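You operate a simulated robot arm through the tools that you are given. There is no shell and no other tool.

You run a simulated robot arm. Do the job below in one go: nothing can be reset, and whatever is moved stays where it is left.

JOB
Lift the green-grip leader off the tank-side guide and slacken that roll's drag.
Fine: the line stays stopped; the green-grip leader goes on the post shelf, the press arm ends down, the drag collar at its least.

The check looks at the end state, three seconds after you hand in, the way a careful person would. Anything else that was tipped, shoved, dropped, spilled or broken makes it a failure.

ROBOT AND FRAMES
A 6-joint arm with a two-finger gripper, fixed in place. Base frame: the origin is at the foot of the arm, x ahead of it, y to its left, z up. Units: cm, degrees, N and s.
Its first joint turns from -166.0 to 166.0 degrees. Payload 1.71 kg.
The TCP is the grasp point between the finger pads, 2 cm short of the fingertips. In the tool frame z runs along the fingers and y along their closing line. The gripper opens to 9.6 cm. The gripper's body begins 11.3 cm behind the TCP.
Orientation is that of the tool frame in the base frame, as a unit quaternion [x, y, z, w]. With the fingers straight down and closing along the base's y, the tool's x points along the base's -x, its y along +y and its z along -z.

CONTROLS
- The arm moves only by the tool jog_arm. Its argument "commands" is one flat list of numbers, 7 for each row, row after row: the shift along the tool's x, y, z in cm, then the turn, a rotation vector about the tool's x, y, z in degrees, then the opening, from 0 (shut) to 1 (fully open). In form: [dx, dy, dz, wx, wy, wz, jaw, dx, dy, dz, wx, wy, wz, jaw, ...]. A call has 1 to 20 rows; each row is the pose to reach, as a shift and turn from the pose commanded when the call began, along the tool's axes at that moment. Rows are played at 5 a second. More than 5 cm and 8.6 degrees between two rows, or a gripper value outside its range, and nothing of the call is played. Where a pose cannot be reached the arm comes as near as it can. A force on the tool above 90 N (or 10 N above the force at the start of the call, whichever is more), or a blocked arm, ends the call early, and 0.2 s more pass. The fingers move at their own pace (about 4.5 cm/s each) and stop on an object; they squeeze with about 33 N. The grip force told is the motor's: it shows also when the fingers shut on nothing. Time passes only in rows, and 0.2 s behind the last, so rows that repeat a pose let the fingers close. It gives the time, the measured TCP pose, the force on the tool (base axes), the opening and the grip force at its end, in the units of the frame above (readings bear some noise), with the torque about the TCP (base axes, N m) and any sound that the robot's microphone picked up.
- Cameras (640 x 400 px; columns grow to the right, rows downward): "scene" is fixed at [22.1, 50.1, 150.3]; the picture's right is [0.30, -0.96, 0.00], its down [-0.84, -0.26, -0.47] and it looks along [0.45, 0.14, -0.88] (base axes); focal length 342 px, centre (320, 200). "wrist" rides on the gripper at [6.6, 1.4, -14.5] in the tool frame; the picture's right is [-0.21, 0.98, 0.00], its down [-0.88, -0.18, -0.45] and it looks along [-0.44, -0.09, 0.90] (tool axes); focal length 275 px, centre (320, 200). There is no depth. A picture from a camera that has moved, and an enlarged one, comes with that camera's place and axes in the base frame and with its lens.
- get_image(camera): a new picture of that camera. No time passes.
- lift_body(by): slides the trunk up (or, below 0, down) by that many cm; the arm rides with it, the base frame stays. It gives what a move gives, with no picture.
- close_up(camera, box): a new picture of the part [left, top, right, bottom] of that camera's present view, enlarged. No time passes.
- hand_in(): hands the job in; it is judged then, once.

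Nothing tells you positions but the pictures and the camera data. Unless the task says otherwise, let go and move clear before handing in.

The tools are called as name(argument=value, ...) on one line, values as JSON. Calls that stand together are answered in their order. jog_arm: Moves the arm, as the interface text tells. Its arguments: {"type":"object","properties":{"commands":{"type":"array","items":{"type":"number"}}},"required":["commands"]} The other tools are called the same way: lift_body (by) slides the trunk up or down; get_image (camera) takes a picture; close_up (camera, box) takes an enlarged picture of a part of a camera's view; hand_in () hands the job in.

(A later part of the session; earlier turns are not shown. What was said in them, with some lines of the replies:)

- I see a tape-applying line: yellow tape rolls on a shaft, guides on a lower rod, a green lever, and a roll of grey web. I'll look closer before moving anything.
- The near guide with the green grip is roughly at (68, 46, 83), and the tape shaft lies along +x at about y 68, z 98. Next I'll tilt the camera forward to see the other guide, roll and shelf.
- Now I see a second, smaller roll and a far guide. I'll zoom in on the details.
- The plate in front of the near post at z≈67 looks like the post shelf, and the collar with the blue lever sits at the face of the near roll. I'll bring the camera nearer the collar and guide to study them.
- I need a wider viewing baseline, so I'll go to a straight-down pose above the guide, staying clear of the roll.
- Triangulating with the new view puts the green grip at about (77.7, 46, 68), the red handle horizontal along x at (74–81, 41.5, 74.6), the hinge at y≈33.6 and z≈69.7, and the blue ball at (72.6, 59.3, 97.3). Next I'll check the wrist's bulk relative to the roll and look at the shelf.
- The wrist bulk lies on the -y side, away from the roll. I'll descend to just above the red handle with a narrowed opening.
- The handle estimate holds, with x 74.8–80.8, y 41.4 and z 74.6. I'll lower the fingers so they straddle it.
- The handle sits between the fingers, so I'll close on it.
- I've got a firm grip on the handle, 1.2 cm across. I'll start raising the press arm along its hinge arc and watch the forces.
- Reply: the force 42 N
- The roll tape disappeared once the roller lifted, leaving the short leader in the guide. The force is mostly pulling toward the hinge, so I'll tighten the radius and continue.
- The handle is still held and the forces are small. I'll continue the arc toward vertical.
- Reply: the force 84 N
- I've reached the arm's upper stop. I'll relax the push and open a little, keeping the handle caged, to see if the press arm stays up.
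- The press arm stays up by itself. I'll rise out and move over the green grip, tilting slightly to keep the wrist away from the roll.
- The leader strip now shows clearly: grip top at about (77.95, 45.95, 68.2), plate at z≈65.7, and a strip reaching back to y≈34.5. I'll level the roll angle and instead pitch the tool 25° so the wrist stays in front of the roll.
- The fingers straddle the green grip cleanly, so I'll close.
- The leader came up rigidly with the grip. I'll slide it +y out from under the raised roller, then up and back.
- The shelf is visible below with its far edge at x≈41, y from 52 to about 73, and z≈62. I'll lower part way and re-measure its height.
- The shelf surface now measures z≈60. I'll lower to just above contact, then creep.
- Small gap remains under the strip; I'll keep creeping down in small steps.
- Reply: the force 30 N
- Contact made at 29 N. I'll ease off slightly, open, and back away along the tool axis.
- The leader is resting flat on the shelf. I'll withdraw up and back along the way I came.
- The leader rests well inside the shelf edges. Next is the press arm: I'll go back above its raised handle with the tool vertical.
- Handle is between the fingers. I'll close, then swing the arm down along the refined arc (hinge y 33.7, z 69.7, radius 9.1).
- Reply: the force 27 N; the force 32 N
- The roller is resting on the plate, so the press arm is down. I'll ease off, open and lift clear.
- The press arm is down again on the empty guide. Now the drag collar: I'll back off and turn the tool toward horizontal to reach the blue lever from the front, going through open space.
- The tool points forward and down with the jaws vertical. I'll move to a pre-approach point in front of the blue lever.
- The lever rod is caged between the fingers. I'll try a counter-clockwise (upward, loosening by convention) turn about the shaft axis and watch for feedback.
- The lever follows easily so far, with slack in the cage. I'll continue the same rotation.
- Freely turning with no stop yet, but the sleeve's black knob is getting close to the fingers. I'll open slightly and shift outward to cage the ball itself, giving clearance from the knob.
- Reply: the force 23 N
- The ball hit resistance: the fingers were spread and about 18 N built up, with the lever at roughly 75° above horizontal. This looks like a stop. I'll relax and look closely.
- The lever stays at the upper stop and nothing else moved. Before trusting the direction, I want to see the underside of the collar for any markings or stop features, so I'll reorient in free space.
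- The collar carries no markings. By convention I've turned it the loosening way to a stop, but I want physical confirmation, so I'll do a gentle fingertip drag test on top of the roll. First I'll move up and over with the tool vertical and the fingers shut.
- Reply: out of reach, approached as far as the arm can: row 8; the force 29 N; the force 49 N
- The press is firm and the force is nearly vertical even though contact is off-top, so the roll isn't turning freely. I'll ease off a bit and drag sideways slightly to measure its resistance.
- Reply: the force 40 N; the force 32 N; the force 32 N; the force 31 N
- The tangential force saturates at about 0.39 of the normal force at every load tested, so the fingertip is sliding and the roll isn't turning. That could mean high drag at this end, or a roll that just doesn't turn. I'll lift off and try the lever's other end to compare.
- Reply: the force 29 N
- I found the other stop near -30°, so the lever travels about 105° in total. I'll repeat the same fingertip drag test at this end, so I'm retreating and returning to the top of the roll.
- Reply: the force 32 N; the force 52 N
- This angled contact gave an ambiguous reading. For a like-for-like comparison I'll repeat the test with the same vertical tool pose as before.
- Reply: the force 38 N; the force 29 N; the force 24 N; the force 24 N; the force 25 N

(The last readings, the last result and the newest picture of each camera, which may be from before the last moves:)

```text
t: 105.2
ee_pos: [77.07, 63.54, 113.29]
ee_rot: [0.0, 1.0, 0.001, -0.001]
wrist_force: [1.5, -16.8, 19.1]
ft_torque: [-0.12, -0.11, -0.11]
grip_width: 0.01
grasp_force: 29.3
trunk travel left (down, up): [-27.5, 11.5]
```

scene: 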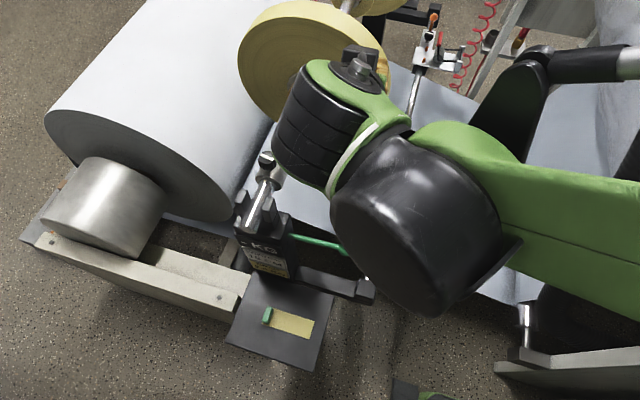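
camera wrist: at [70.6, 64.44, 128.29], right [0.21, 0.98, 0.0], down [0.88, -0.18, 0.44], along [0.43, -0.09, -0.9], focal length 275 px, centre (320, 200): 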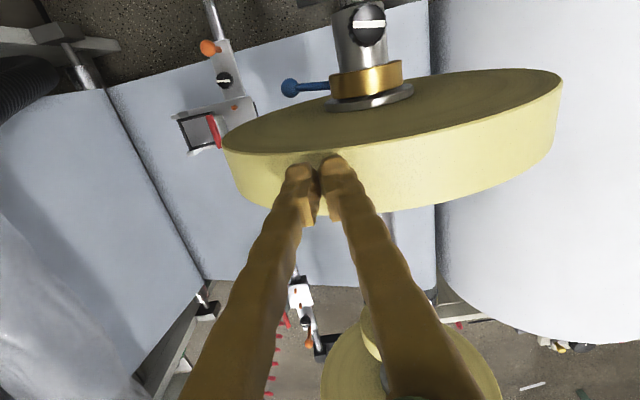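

Both ends give the same sliding-friction reading, so the roll itself doesn't turn and tells me nothing. I'll use the normal convention: counter-clockwise as seen from the operator's side loosens, which is lever up. I'll go back and return the lever firmly to its upper stop.

jog_arm(commands=[0, 0, -3, 0, 0, 0, 0, 1.5, -1, -5, 0, -7, 0, 0, 4, -2.2, -5, 0, -14.5, 0, 0.1, 6.5, -3.4, -5, 0, -22, 0, 0.2, 9, -4.6, -5, 0, -29.5, 0, 0.32, 11.3, -5.8, -5, 0, -37, 0, 0.34, 13.5, -7, -4.5, 0, -44.5, 0, 0.34, 15.5, -8, -4, 0, -52, 0, 0.34, 17.2, -9, -3, 0, -60, 0, 0.34])

jog_arm(commands=[0, 0, 0, 0, 0, -8.2, 0.34, 0, 0, 0, 0, 0, -16.4, 0.34, 0, 0, 0, 0, 0, -24.6, 0.34, 0, 0, 0, 0, 0, -32.8, 0.34, 0, 0, 0, 0, 0, -41, 0.34, 0, 0, 0, 0, 0, -49.2, 0.34, 0, 0, 0, 0, 0, -57.4, 0.34, 0, 0, 0, 0, 0, -65.6, 0.34, 0, 0, 0, 0, 0, -73.8, 0.34, 0, 0, 0, 0, 0, -82, 0.34, 0, 0, 0, 0, 0, -90, 0.34])

jog_arm(commands=[-0.75, 3.16, 2.06, 0, -2, 3.47, 0.34, -1.5, 6.3, 4.1, 0, -4.01, 6.93, 0.34, -2.2, 9.5, 6.2, 0, -6.02, 10.4, 0.34, -3, 12.6, 8.2, 0, -8.03, 13.87, 0.34, -3.7, 15.8, 10.3, 0, -10.03, 17.33, 0.34])

get_image(camera="wrist")

get_image(camera="scene")

```text
t: 107.2
ee_pos: [59.86, 54.61, 116.09]
ee_rot: [0.0, 0.866, 0.001, 0.5]
wrist_force: [0.3, 0.4, 0.0]
ft_torque: [0.0, 0.0, 0.02]
grip_width: 3.24
grasp_force: 0.0
trunk travel left (down, up): [-27.5, 11.5]
```

```text
t: 109.6
ee_pos: [60.03, 54.67, 116.06]
ee_rot: [0.613, -0.612, 0.353, -0.353]
wrist_force: [-0.3, 1.1, -0.5]
ft_torque: [0.0, 0.0, -0.01]
grip_width: 3.26
grasp_force: 0.0
trunk travel left (down, up): [-27.5, 11.5]
```

```text
t: 110.8
ee_pos: [61.04, 58.23, 97.29]
ee_rot: [-0.542, 0.665, -0.241, 0.454]
wrist_force: [-0.2, 0.0, 1.1]
ft_torque: [-0.02, -0.01, 0.05]
grip_width: 3.22
grasp_force: 0.0
trunk travel left (down, up): [-27.5, 11.5]
```

```text
taken
camera wrist: at [47.74, 50.05, 100.64], right [-0.49, 0.48, -0.72], down [-0.29, 0.69, 0.66], along [0.82, 0.54, -0.2], focal length 275 px, centre (320, 200)
```

wrist: 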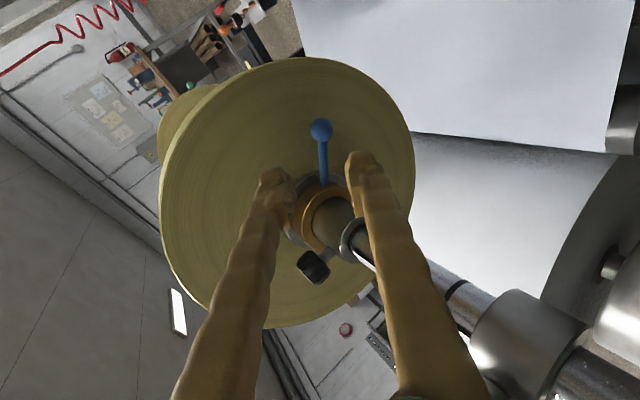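

```text
taken
```

scene: 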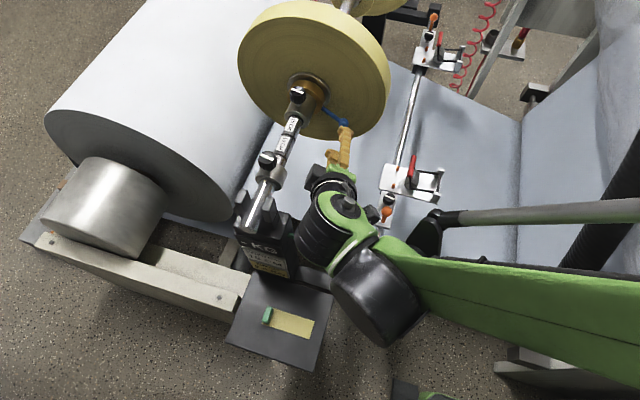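

jog_arm(commands=[0.3, 0, 4, 0, 0, 0, 0.34, 0.5, 0, 8, 0, 0, 0, 0.34, 0.5, 0, 12, 0, 0, 0, 0.34])

close_up(camera="wrist", box=[200, 70, 440, 290])

close_up(camera="scene", box=[240, 60, 440, 280])

```text
t: 111.6
ee_pos: [71.42, 59.95, 91.36]
ee_rot: [-0.542, 0.665, -0.24, 0.454]
wrist_force: [-0.5, 0.2, -0.1]
ft_torque: [0.0, 0.01, -0.03]
grip_width: 3.24
grasp_force: 0.1
trunk travel left (down, up): [-27.5, 11.5]
```

```text
1.82 times, centred on (320, 180) of wrist
camera zoom: at [58.14, 51.66, 94.72], right [-0.49, 0.48, -0.72], down [-0.29, 0.69, 0.66], along [0.82, 0.54, -0.2], focal length 500 px, centre (320, 236)
```

zoom: 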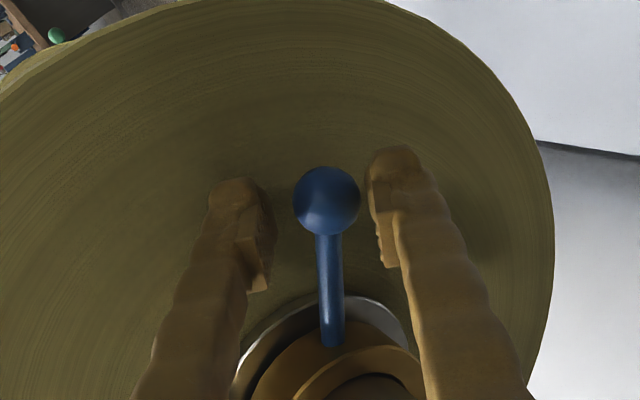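

```text
1.82 times, centred on (340, 170) of scene
camera zoom: at [22.1, 50.1, 150.3], right [0.3, -0.96, 0.0], down [-0.84, -0.26, -0.47], along [0.45, 0.14, -0.88], focal length 622 px, centre (284, 254)
```

zoom: 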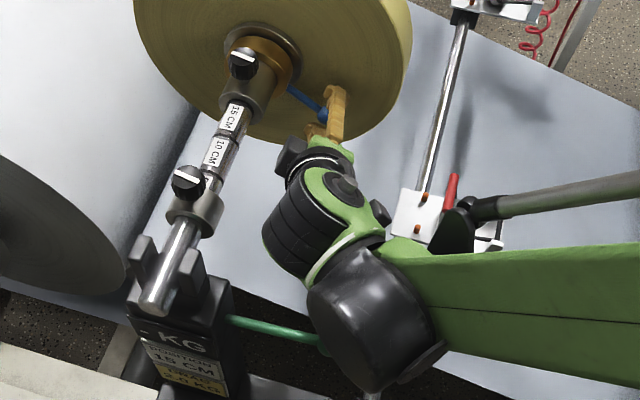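

jog_arm(commands=[0.061, -0.587, -0.34, 0, 2, -3.47, 0.34, 0.075, -1.175, -0.682, 0, 4.01, -6.93, 0.34, 0.04, -1.76, -1.02, 0, 6.02, -10.4, 0.34, -0.04, -2.347, -1.362, 0, 8.03, -13.87, 0.34])

jog_arm(commands=[0.061, -0.587, -0.34, 0, 2, -3.47, 0.34, 0.075, -1.175, -0.682, 0, 4.01, -6.93, 0.34, 0.04, -1.76, -1.02, 0, 6.02, -10.4, 0.34, -0.04, -2.347, -1.362, 0, 8.03, -13.87, 0.34])

close_up(camera="wrist", box=[200, 70, 440, 290])

jog_arm(commands=[0.061, -0.587, -0.34, 0, 2, -3.47, 0.34, 0.075, -1.175, -0.682, 0, 4.01, -6.93, 0.34, 0.04, -1.76, -1.02, 0, 6.02, -10.4, 0.34, -0.04, -2.347, -1.362, 0, 8.03, -13.87, 0.34])

close_up(camera="wrist", box=[200, 70, 440, 290])

```text
t: 112.6
ee_pos: [71.28, 58.99, 94.0]
ee_rot: [-0.6, 0.625, -0.331, 0.374]
wrist_force: [-0.6, 0.8, 0.4]
ft_torque: [0.04, 0.03, 0.04]
grip_width: 3.34
grasp_force: 0.8
trunk travel left (down, up): [-27.5, 11.5]
```

```text
t: 113.6
ee_pos: [71.2, 58.94, 96.77]
ee_rot: [0.647, -0.572, 0.415, -0.286]
wrist_force: [-0.7, -0.6, -1.0]
ft_torque: [-0.03, -0.01, -0.04]
grip_width: 3.33
grasp_force: 0.4
trunk travel left (down, up): [-27.5, 11.5]
```

```text
1.82 times, centred on (320, 180) of wrist
camera zoom: at [58.07, 53.82, 103.95], right [-0.49, 0.02, -0.87], down [-0.29, 0.94, 0.19], along [0.82, 0.35, -0.45], focal length 500 px, centre (320, 236)
```

zoom: 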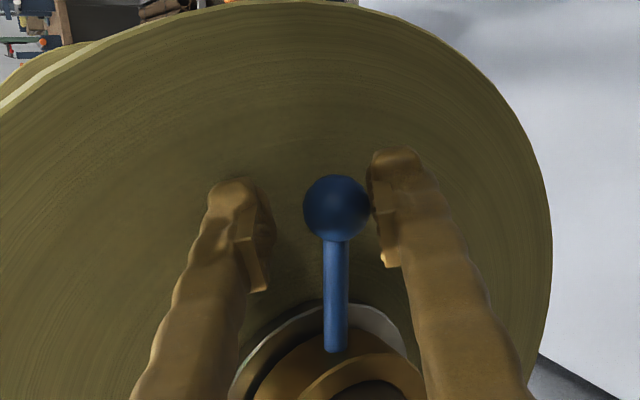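

```text
t: 114.6
ee_pos: [71.23, 59.6, 99.46]
ee_rot: [0.68, -0.508, 0.491, -0.194]
wrist_force: [-1.0, 0.5, -0.9]
ft_torque: [-0.01, 0.04, 0.0]
grip_width: 3.33
grasp_force: 1.0
trunk travel left (down, up): [-27.5, 11.5]
```

```text
1.82 times, centred on (320, 180) of wrist
camera zoom: at [58.09, 56.67, 107.73], right [-0.49, -0.22, -0.84], down [-0.29, 0.95, -0.08], along [0.82, 0.21, -0.53], focal length 500 px, centre (320, 236)
```

zoom: 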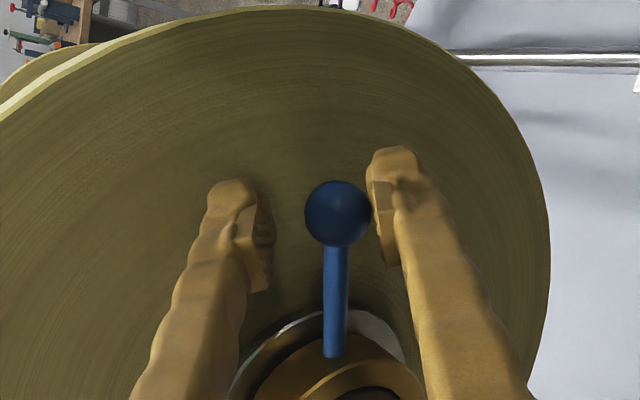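

jog_arm(commands=[0.061, -0.587, -0.34, 0, 2, -3.47, 0.34, 0.075, -1.175, -0.682, 0, 4.01, -6.93, 0.34, 0.0, -1.76, -1.02, 0, 6.02, -10.4, 0.34, -0.14, -2.347, -1.362, 0, 8.03, -13.87, 0.34])

jog_arm(commands=[0.061, -0.587, -0.34, 0, 2, -3.47, 0.34, 0.075, -1.175, -0.682, 0, 4.01, -6.93, 0.34, 0.0, -1.76, -1.02, 0, 6.02, -10.4, 0.34, -0.14, -2.347, -1.362, 0, 8.03, -13.87, 0.34])

close_up(camera="wrist", box=[200, 70, 440, 290])

get_image(camera="scene")

```text
t: 115.6
ee_pos: [71.26, 60.91, 101.7]
ee_rot: [0.7, -0.436, 0.557, -0.097]
wrist_force: [-1.3, -0.3, -0.7]
ft_torque: [-0.01, 0.05, -0.02]
grip_width: 3.38
grasp_force: 1.6
trunk travel left (down, up): [-27.5, 11.5]
```

```text
t: 116.6
ee_pos: [71.35, 62.95, 103.66]
ee_rot: [0.707, -0.353, 0.612, 0.001]
wrist_force: [-1.7, 0.7, -0.8]
ft_torque: [0.03, 0.03, -0.02]
grip_width: 3.34
grasp_force: 0.7
trunk travel left (down, up): [-27.5, 11.5]
```

```text
1.82 times, centred on (320, 180) of wrist
camera zoom: at [58.07, 64.97, 112.22], right [-0.49, -0.63, -0.6], down [-0.29, 0.77, -0.57], along [0.82, -0.1, -0.56], focal length 500 px, centre (320, 236)
```

zoom: 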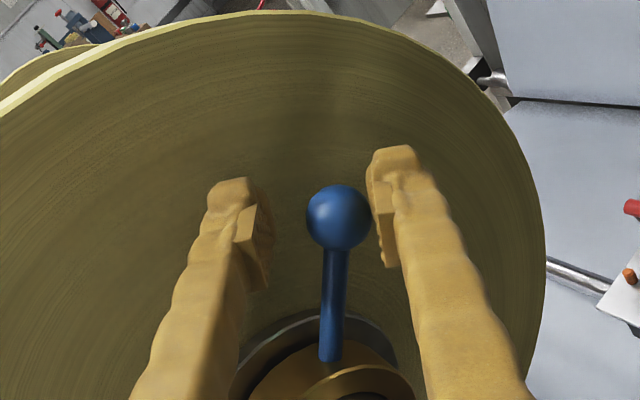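

```text
taken
```

scene: 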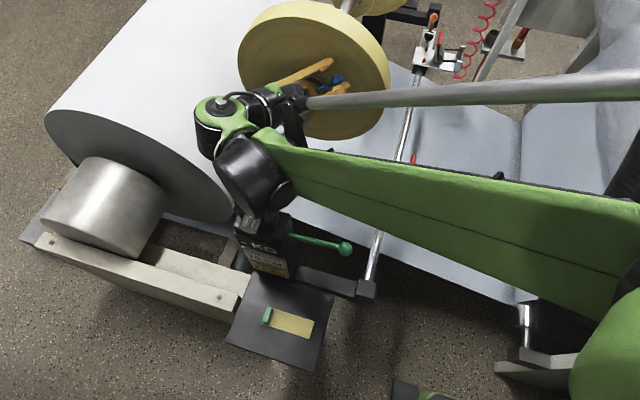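

jog_arm(commands=[0.061, -0.587, -0.34, 0, 2, -3.47, 0.34, 0.075, -1.175, -0.682, 0, 4.01, -6.93, 0.34, 0.0, -1.76, -1.02, 0, 6.02, -10.4, 0.34, -0.14, -2.347, -1.362, 0, 8.03, -13.87, 0.34])

jog_arm(commands=[0.061, -0.587, -0.34, 0, 2, -3.47, 0.34, 0.075, -1.175, -0.682, 0, 4.01, -6.93, 0.34])

close_up(camera="wrist", box=[200, 70, 440, 290])

close_up(camera="scene", box=[220, 30, 400, 160])

```text
t: 117.6
ee_pos: [71.2, 65.34, 104.79]
ee_rot: [0.7, -0.264, 0.655, 0.1]
wrist_force: [-2.2, -0.9, -0.5]
ft_torque: [-0.03, 0.01, -0.09]
grip_width: 3.36
grasp_force: 0.6
trunk travel left (down, up): [-27.5, 11.5]
```

```text
t: 118.2
ee_pos: [71.11, 66.64, 105.29]
ee_rot: [0.691, -0.218, 0.673, 0.149]
wrist_force: [-0.7, -0.6, -1.4]
ft_torque: [0.05, 0.04, -0.07]
grip_width: 3.35
grasp_force: 0.0
trunk travel left (down, up): [-27.5, 11.5]
```

```text
1.82 times, centred on (320, 180) of wrist
camera zoom: at [58.07, 72.05, 112.27], right [-0.49, -0.82, -0.29], down [-0.29, 0.47, -0.83], along [0.82, -0.32, -0.47], focal length 500 px, centre (320, 236)
```

zoom: 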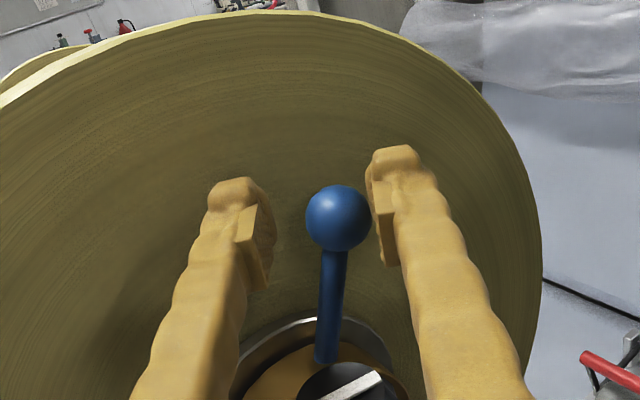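

```text
3.08 times, centred on (310, 95) of scene
camera zoom: at [22.1, 50.1, 150.3], right [0.3, -0.96, 0.0], down [-0.84, -0.26, -0.47], along [0.45, 0.14, -0.88], focal length 1052 px, centre (351, 523)
```

zoom: 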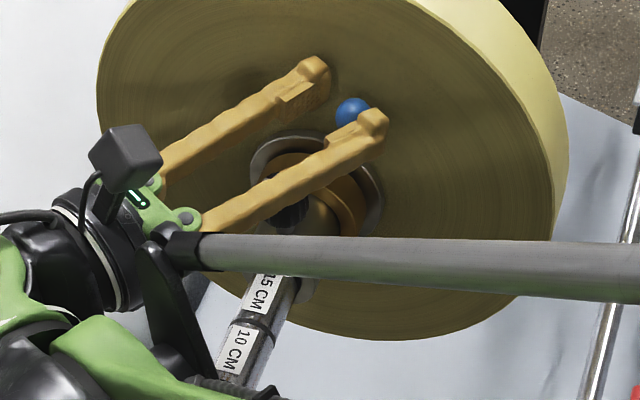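

jog_arm(commands=[0.03, -0.295, -0.17, 0, 1, -1.73, 0.34, 0.061, -0.587, -0.34, 0, 2, -3.47, 0.34])

jog_arm(commands=[0.03, -0.295, -0.17, 0, 1, -1.73, 0.34, 0.061, -0.587, -0.34, 0, 2, -3.47, 0.34])

close_up(camera="scene", box=[220, 30, 400, 160])

close_up(camera="wrist", box=[200, 70, 440, 290])

```text
t: 118.8
ee_pos: [71.23, 67.3, 105.38]
ee_rot: [0.686, -0.195, 0.68, 0.173]
wrist_force: [-1.9, -0.6, 0.0]
ft_torque: [0.03, 0.0, -0.01]
grip_width: 3.37
grasp_force: 0.2
trunk travel left (down, up): [-27.5, 11.5]
```

```text
t: 119.4
ee_pos: [71.37, 67.88, 105.45]
ee_rot: [0.68, -0.171, 0.686, 0.196]
wrist_force: [-5.3, -7.8, 1.4]
ft_torque: [-0.03, 0.03, -0.13]
grip_width: 3.86
grasp_force: 4.2
trunk travel left (down, up): [-27.5, 11.5]
```

```text
3.08 times, centred on (310, 95) of scene
camera zoom: at [22.1, 50.1, 150.3], right [0.3, -0.96, 0.0], down [-0.84, -0.26, -0.47], along [0.45, 0.14, -0.88], focal length 1052 px, centre (351, 523)
```

zoom: 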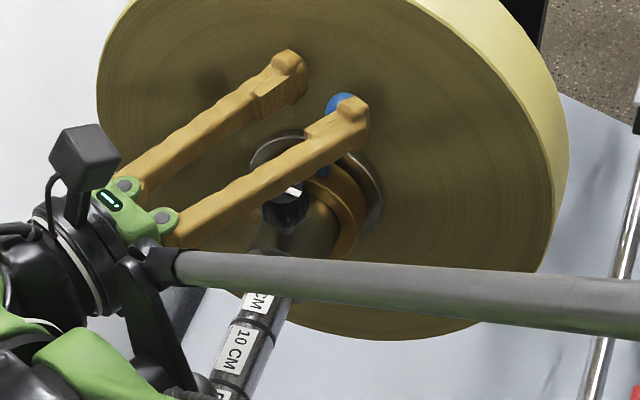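

```text
1.82 times, centred on (320, 180) of wrist
camera zoom: at [58.04, 74.29, 111.73], right [-0.49, -0.85, -0.17], down [-0.29, 0.35, -0.89], along [0.82, -0.39, -0.42], focal length 500 px, centre (320, 236)
```

zoom: 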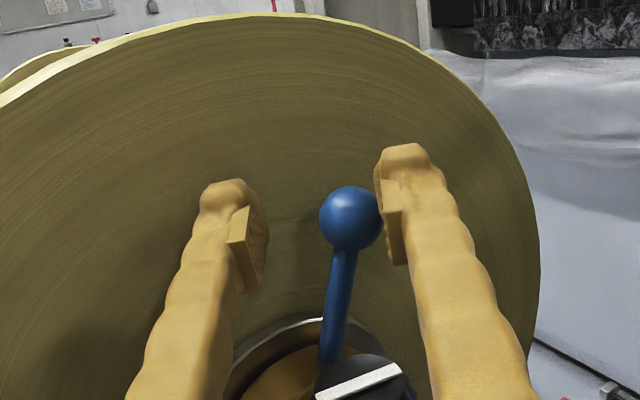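

jog_arm(commands=[0.03, -0.295, -0.17, 0, 1, -1.73, 0.34, 0.061, -0.587, -0.34, 0, 2, -3.47, 0.34, 0.061, -0.587, -0.34, 0, 2, -3.47, 0.34])

jog_arm(commands=[-0.03, 0.4, 0.3, 0, -1, 1.73, 0.45, -0.06, 0.9, 0.5, 0, -2, 3.47, 0.5])

jog_arm(commands=[0.5, 0, -4, 0, 0, 0, 0.48, 1.5, 0, -8.5, 0, 0, 0, 0.48, 2.5, 0, -13, 0, 0, 0, 0.4])

get_image(camera="scene")

close_up(camera="scene", box=[265, 60, 365, 130])

get_image(camera="wrist")

```text
t: 120.2
ee_pos: [71.16, 68.56, 105.47]
ee_rot: [0.672, -0.147, 0.692, 0.219]
wrist_force: [-10.2, -7.3, 3.6]
ft_torque: [-0.04, 0.05, -0.37]
grip_width: 4.16
grasp_force: 6.9
trunk travel left (down, up): [-27.5, 11.5]
```

```text
t: 120.8
ee_pos: [71.37, 67.67, 105.53]
ee_rot: [0.68, -0.17, 0.686, 0.196]
wrist_force: [0.4, -0.5, -0.5]
ft_torque: [-0.02, -0.01, -0.01]
grip_width: 4.79
grasp_force: 0.1
trunk travel left (down, up): [-27.5, 11.5]
```

```text
t: 121.6
ee_pos: [59.92, 74.34, 107.68]
ee_rot: [0.68, -0.171, 0.686, 0.195]
wrist_force: [0.5, 0.2, -0.7]
ft_torque: [-0.01, -0.03, 0.03]
grip_width: 3.86
grasp_force: 0.0
trunk travel left (down, up): [-27.5, 11.5]
```

```text
taken
```

scene: 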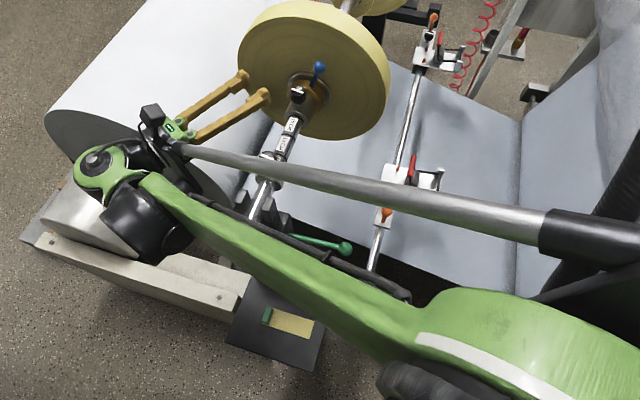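

```text
5.71 times, centred on (315, 95) of scene
camera zoom: at [22.1, 50.1, 150.3], right [0.3, -0.96, 0.0], down [-0.84, -0.26, -0.47], along [0.45, 0.14, -0.88], focal length 1954 px, centre (349, 800)
```

zoom: 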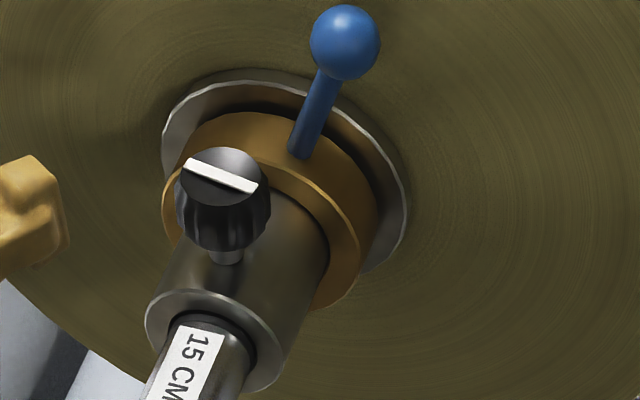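

```text
taken
camera wrist: at [46.77, 80.68, 113.97], right [-0.49, -0.85, -0.17], down [-0.29, 0.35, -0.89], along [0.82, -0.39, -0.42], focal length 275 px, centre (320, 200)
```

wrist: 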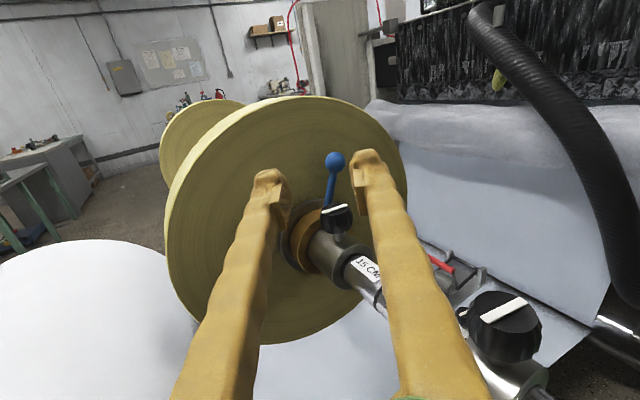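

The lever is back at the upper stop, perhaps 1° short of the first time. I'll go back in and press it home once more to be sure.

jog_arm(commands=[-1, 0, 4.5, 0, 0, 0, 0.48, -2, 0, 9, 0, 0, 0, 0.48, -2.5, 0, 13, 0, 0, 0, 0.48])

close_up(camera="wrist", box=[200, 70, 440, 290])

jog_arm(commands=[0.03, -0.295, -0.17, 0, 1, -1.73, 0.34, 0.061, -0.587, -0.34, 0, 2, -3.47, 0.34, 0.07, -0.88, -0.51, 0, 3, -5.2, 0.34, 0.075, -1.175, -0.682, 0, 4.01, -6.93, 0.34, 0.06, -1.47, -0.85, 0, 5, -8.66, 0.34])

close_up(camera="wrist", box=[200, 70, 440, 290])

close_up(camera="scene", box=[265, 60, 365, 130])

```text
t: 122.4
ee_pos: [71.25, 67.55, 105.55]
ee_rot: [0.679, -0.171, 0.686, 0.197]
wrist_force: [0.1, 0.8, 0.0]
ft_torque: [0.0, 0.0, 0.02]
grip_width: 4.63
grasp_force: 0.0
trunk travel left (down, up): [-27.5, 11.5]
```

```text
1.82 times, centred on (320, 180) of wrist
camera zoom: at [58.11, 73.92, 111.72], right [-0.49, -0.85, -0.17], down [-0.29, 0.35, -0.89], along [0.82, -0.39, -0.42], focal length 500 px, centre (320, 236)
```

zoom: 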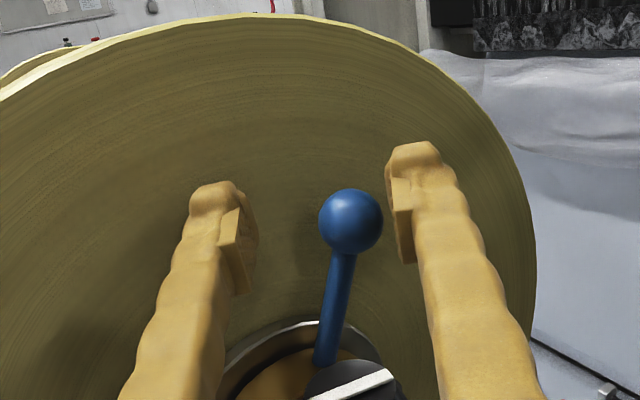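

```text
t: 123.6
ee_pos: [71.19, 69.43, 105.78]
ee_rot: [0.66, -0.111, 0.698, 0.253]
wrist_force: [0.0, 0.1, 0.3]
ft_torque: [0.03, 0.01, 0.03]
grip_width: 3.26
grasp_force: 0.2
trunk travel left (down, up): [-27.5, 11.5]
```

```text
1.82 times, centred on (320, 180) of wrist
camera zoom: at [57.95, 76.55, 110.92], right [-0.49, -0.87, -0.02], down [-0.29, 0.19, -0.94], along [0.82, -0.45, -0.35], focal length 500 px, centre (320, 236)
```

zoom: 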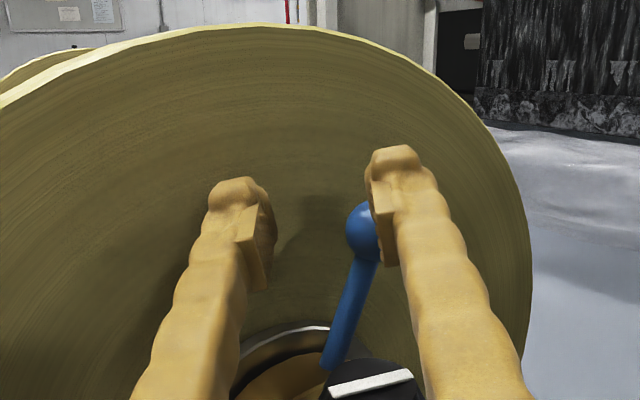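

```text
5.71 times, centred on (315, 95) of scene
camera zoom: at [22.1, 50.1, 150.3], right [0.3, -0.96, 0.0], down [-0.84, -0.26, -0.47], along [0.45, 0.14, -0.88], focal length 1954 px, centre (349, 800)
```

zoom: 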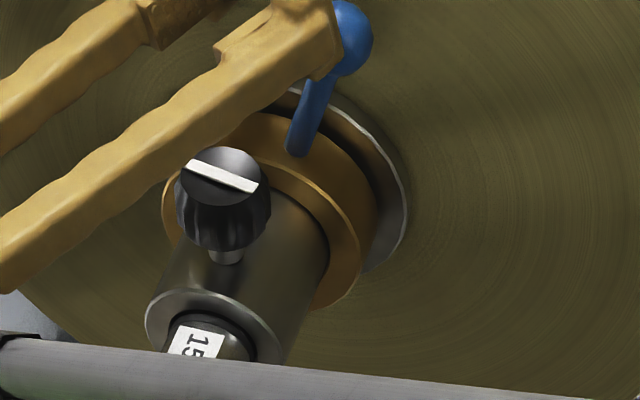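

The finger slid past the ball after seating it; the lever is now where it was at the first stop. I'll retreat straight back, away from the ball.

jog_arm(commands=[0, -0.2, -2, 0, 0, 0, 0.34, 0, -0.3, -6, 0, 0, 0, 0.34, 1, -0.3, -10, 0, 0, 0, 0.34, 2, -0.3, -14, 0, 0, 0, 0.34])

get_image(camera="scene")

close_up(camera="scene", box=[265, 60, 365, 130])

```text
t: 124.6
ee_pos: [59.09, 76.79, 106.13]
ee_rot: [0.66, -0.111, 0.698, 0.254]
wrist_force: [0.1, -0.2, 1.3]
ft_torque: [0.04, 0.1, 0.07]
grip_width: 3.25
grasp_force: 0.1
trunk travel left (down, up): [-27.5, 11.5]
```

```text
taken
```

scene: 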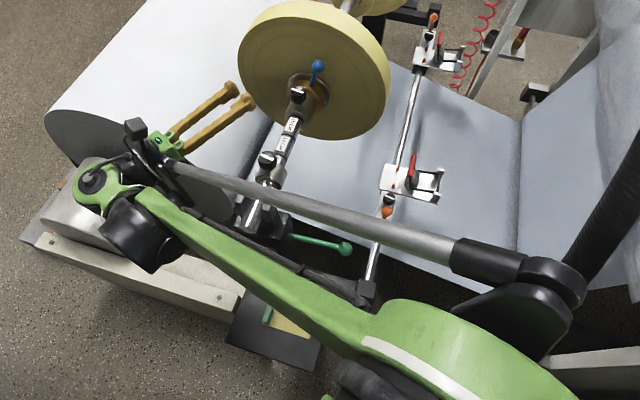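

```text
5.71 times, centred on (315, 95) of scene
camera zoom: at [22.1, 50.1, 150.3], right [0.3, -0.96, 0.0], down [-0.84, -0.26, -0.47], along [0.45, 0.14, -0.88], focal length 1954 px, centre (349, 800)
```

zoom: 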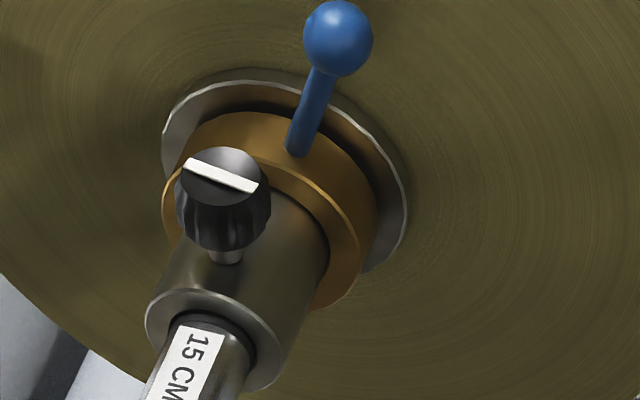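

The lever is fully at the upper stop again. I'll withdraw the arm to a clear position and make a final check.

jog_arm(commands=[2.5, 0.5, 0.3, 0, -4.01, 6.93, 0.34, 4, 1.8, 1, 0, -8.03, 13.87, 0.34, 5, 3.4, 2, 0, -12.04, 20.8, 0.34, 5.6, 5, 2.9, 0, -16.05, 27.7, 0.34, 6.2, 6.6, 3.8, 0, -20.06, 34.67, 0.34, 6.7, 8.2, 4.7, 0, -24.1, 41.6, 0.34, 7.2, 9.8, 5.6, 0, -28.1, 48.5, 0.34, 7.6, 11.4, 6.5, 0, -32.1, 55.5, 0.34, 8, 12.9, 7.4, 0, -36.1, 62.4, 0.34, 8.3, 14.3, 8.3, 0, -40.1, 69.3, 0.34, 8.6, 15.36, 8.9, 0, -44.1, 76.3, 0.34])

jog_arm(commands=[3, -1.5, -2, 0, 0, 0, 0.34, 6, -3, -4, 0, 0, 0, 0.34, 9, -4.5, -6, 0, 0, 0, 0.34, 12, -6, -8, 0, 0, 0, 0.34])

get_image(camera="scene")

get_image(camera="wrist")

```text
t: 127.0
ee_pos: [59.3, 61.38, 117.88]
ee_rot: [0.651, -0.565, 0.425, -0.276]
wrist_force: [-0.1, -0.3, -0.6]
ft_torque: [-0.03, -0.03, 0.02]
grip_width: 3.26
grasp_force: 0.1
trunk travel left (down, up): [-27.5, 11.5]
```

```text
t: 128.0
ee_pos: [55.51, 52.02, 129.82]
ee_rot: [0.651, -0.565, 0.425, -0.276]
wrist_force: [-0.8, 0.4, -0.6]
ft_torque: [-0.02, -0.03, -0.04]
grip_width: 3.25
grasp_force: 0.1
trunk travel left (down, up): [-27.5, 11.5]
```

```text
taken
```

scene: 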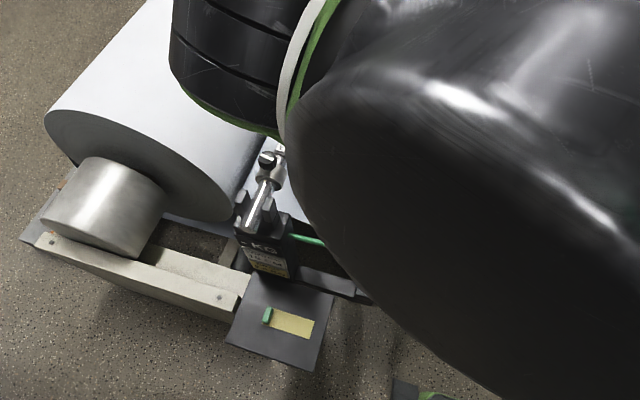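

```text
taken
camera wrist: at [42.29, 47.21, 137.3], right [-0.49, -0.01, -0.87], down [-0.29, 0.94, 0.16], along [0.82, 0.33, -0.46], focal length 275 px, centre (320, 200)
```

wrist: 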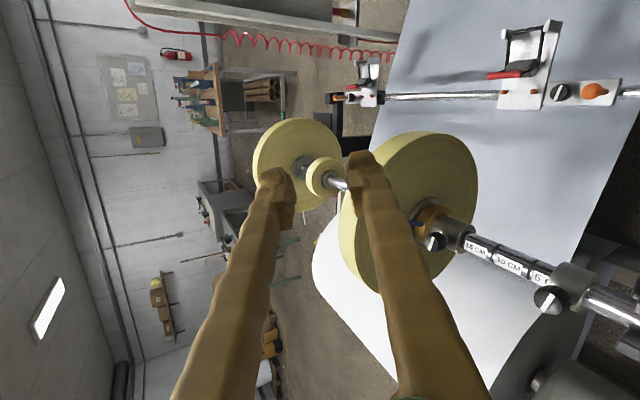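

jog_arm(commands=[3, 2.3, 1.35, 0, 0, 0, 0.34, 6, 4.6, 2.7, 0, 0, 0, 0.34, 9, 7, 4, 0, 0, 0, 0.34, 12, 9.3, 5.4, 0, 0, 0, 0.34])

get_image(camera="scene")

close_up(camera="scene", box=[225, 40, 405, 170])

close_up(camera="scene", box=[220, 220, 380, 390])

close_up(camera="wrist", box=[320, 0, 640, 200])

```text
t: 129.0
ee_pos: [55.43, 37.71, 122.29]
ee_rot: [0.651, -0.565, 0.425, -0.276]
wrist_force: [-0.2, -0.2, 0.0]
ft_torque: [-0.03, -0.02, 0.01]
grip_width: 3.28
grasp_force: 0.0
trunk travel left (down, up): [-27.5, 11.5]
```

```text
taken
```

scene: 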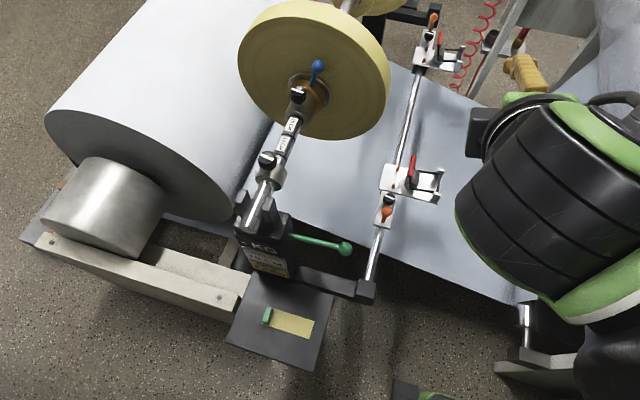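

```text
3.08 times, centred on (315, 105) of scene
camera zoom: at [22.1, 50.1, 150.3], right [0.3, -0.96, 0.0], down [-0.84, -0.26, -0.47], along [0.45, 0.14, -0.88], focal length 1052 px, centre (335, 492)
```

zoom: 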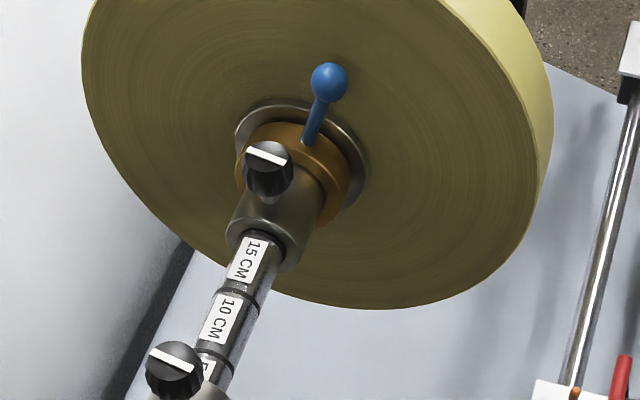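

```text
2.35 times, centred on (300, 305) of scene
camera zoom: at [22.1, 50.1, 150.3], right [0.3, -0.96, 0.0], down [-0.84, -0.26, -0.47], along [0.45, 0.14, -0.88], focal length 805 px, centre (367, -47)
```

zoom: 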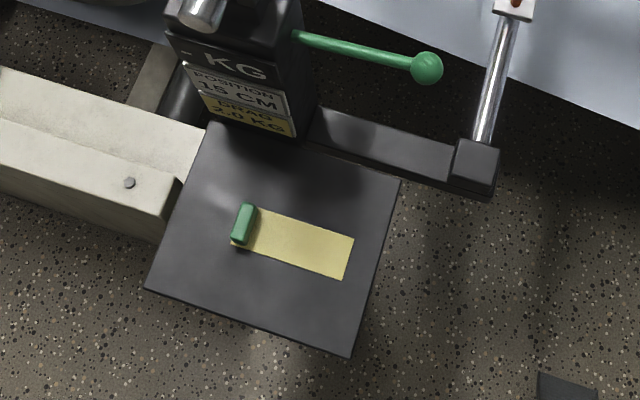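

```text
2.00 times, centred on (480, 100) of wrist
camera zoom: at [42.2, 32.86, 129.76], right [-0.49, -0.01, -0.87], down [-0.29, 0.94, 0.16], along [0.82, 0.33, -0.46], focal length 551 px, centre (0, 400)
```

zoom: 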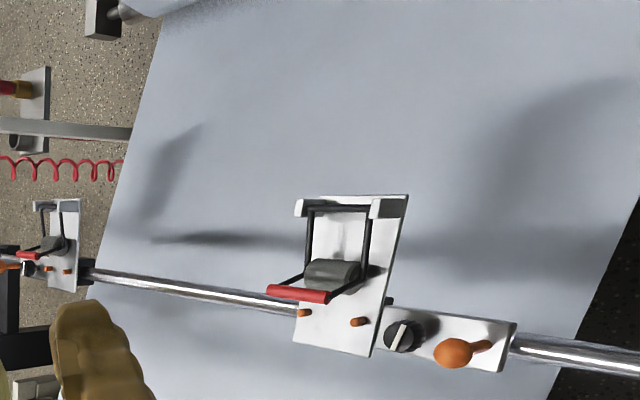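

The final check shows the leader flat on the post shelf, the press arm down on the empty guide, the collar lever at its counter-clockwise (slack) stop, and the arm clear. Nothing else has moved, so I'm handing in.

hand_in()

```text
The job is handed in.
```

I've handed the job in. The leader, press arm and line are as you asked, but which end of the drag collar is its least was a judgement call.

- **Leader:** the green-grip leader is off the guide and lying flat on the post shelf, well inside the edges.
- **Press arm:** it is back down, with its roller resting on the empty guide.
- **Line:** I didn't touch any of its controls, so it stayed stopped.
- **Drag collar:** the blue lever is hard against its upper stop, the counter-clockwise end as seen from the post side.

**Which way is slack:** nothing on the collar marks the slack direction, and the readout only ever showed "- KG". I turned the lever to both stops and did a fingertip drag test on the roll at each. The roll didn't turn at either end, so the test settled nothing. I chose counter-clockwise because that is the usual loosening direction. If this collar works the other way, the drag is now at its most instead of its least.

**Contact with the roll:** those tests pressed on the top of the roll with up to about 50 N. I saw no change to the roll, and nothing else looks moved.
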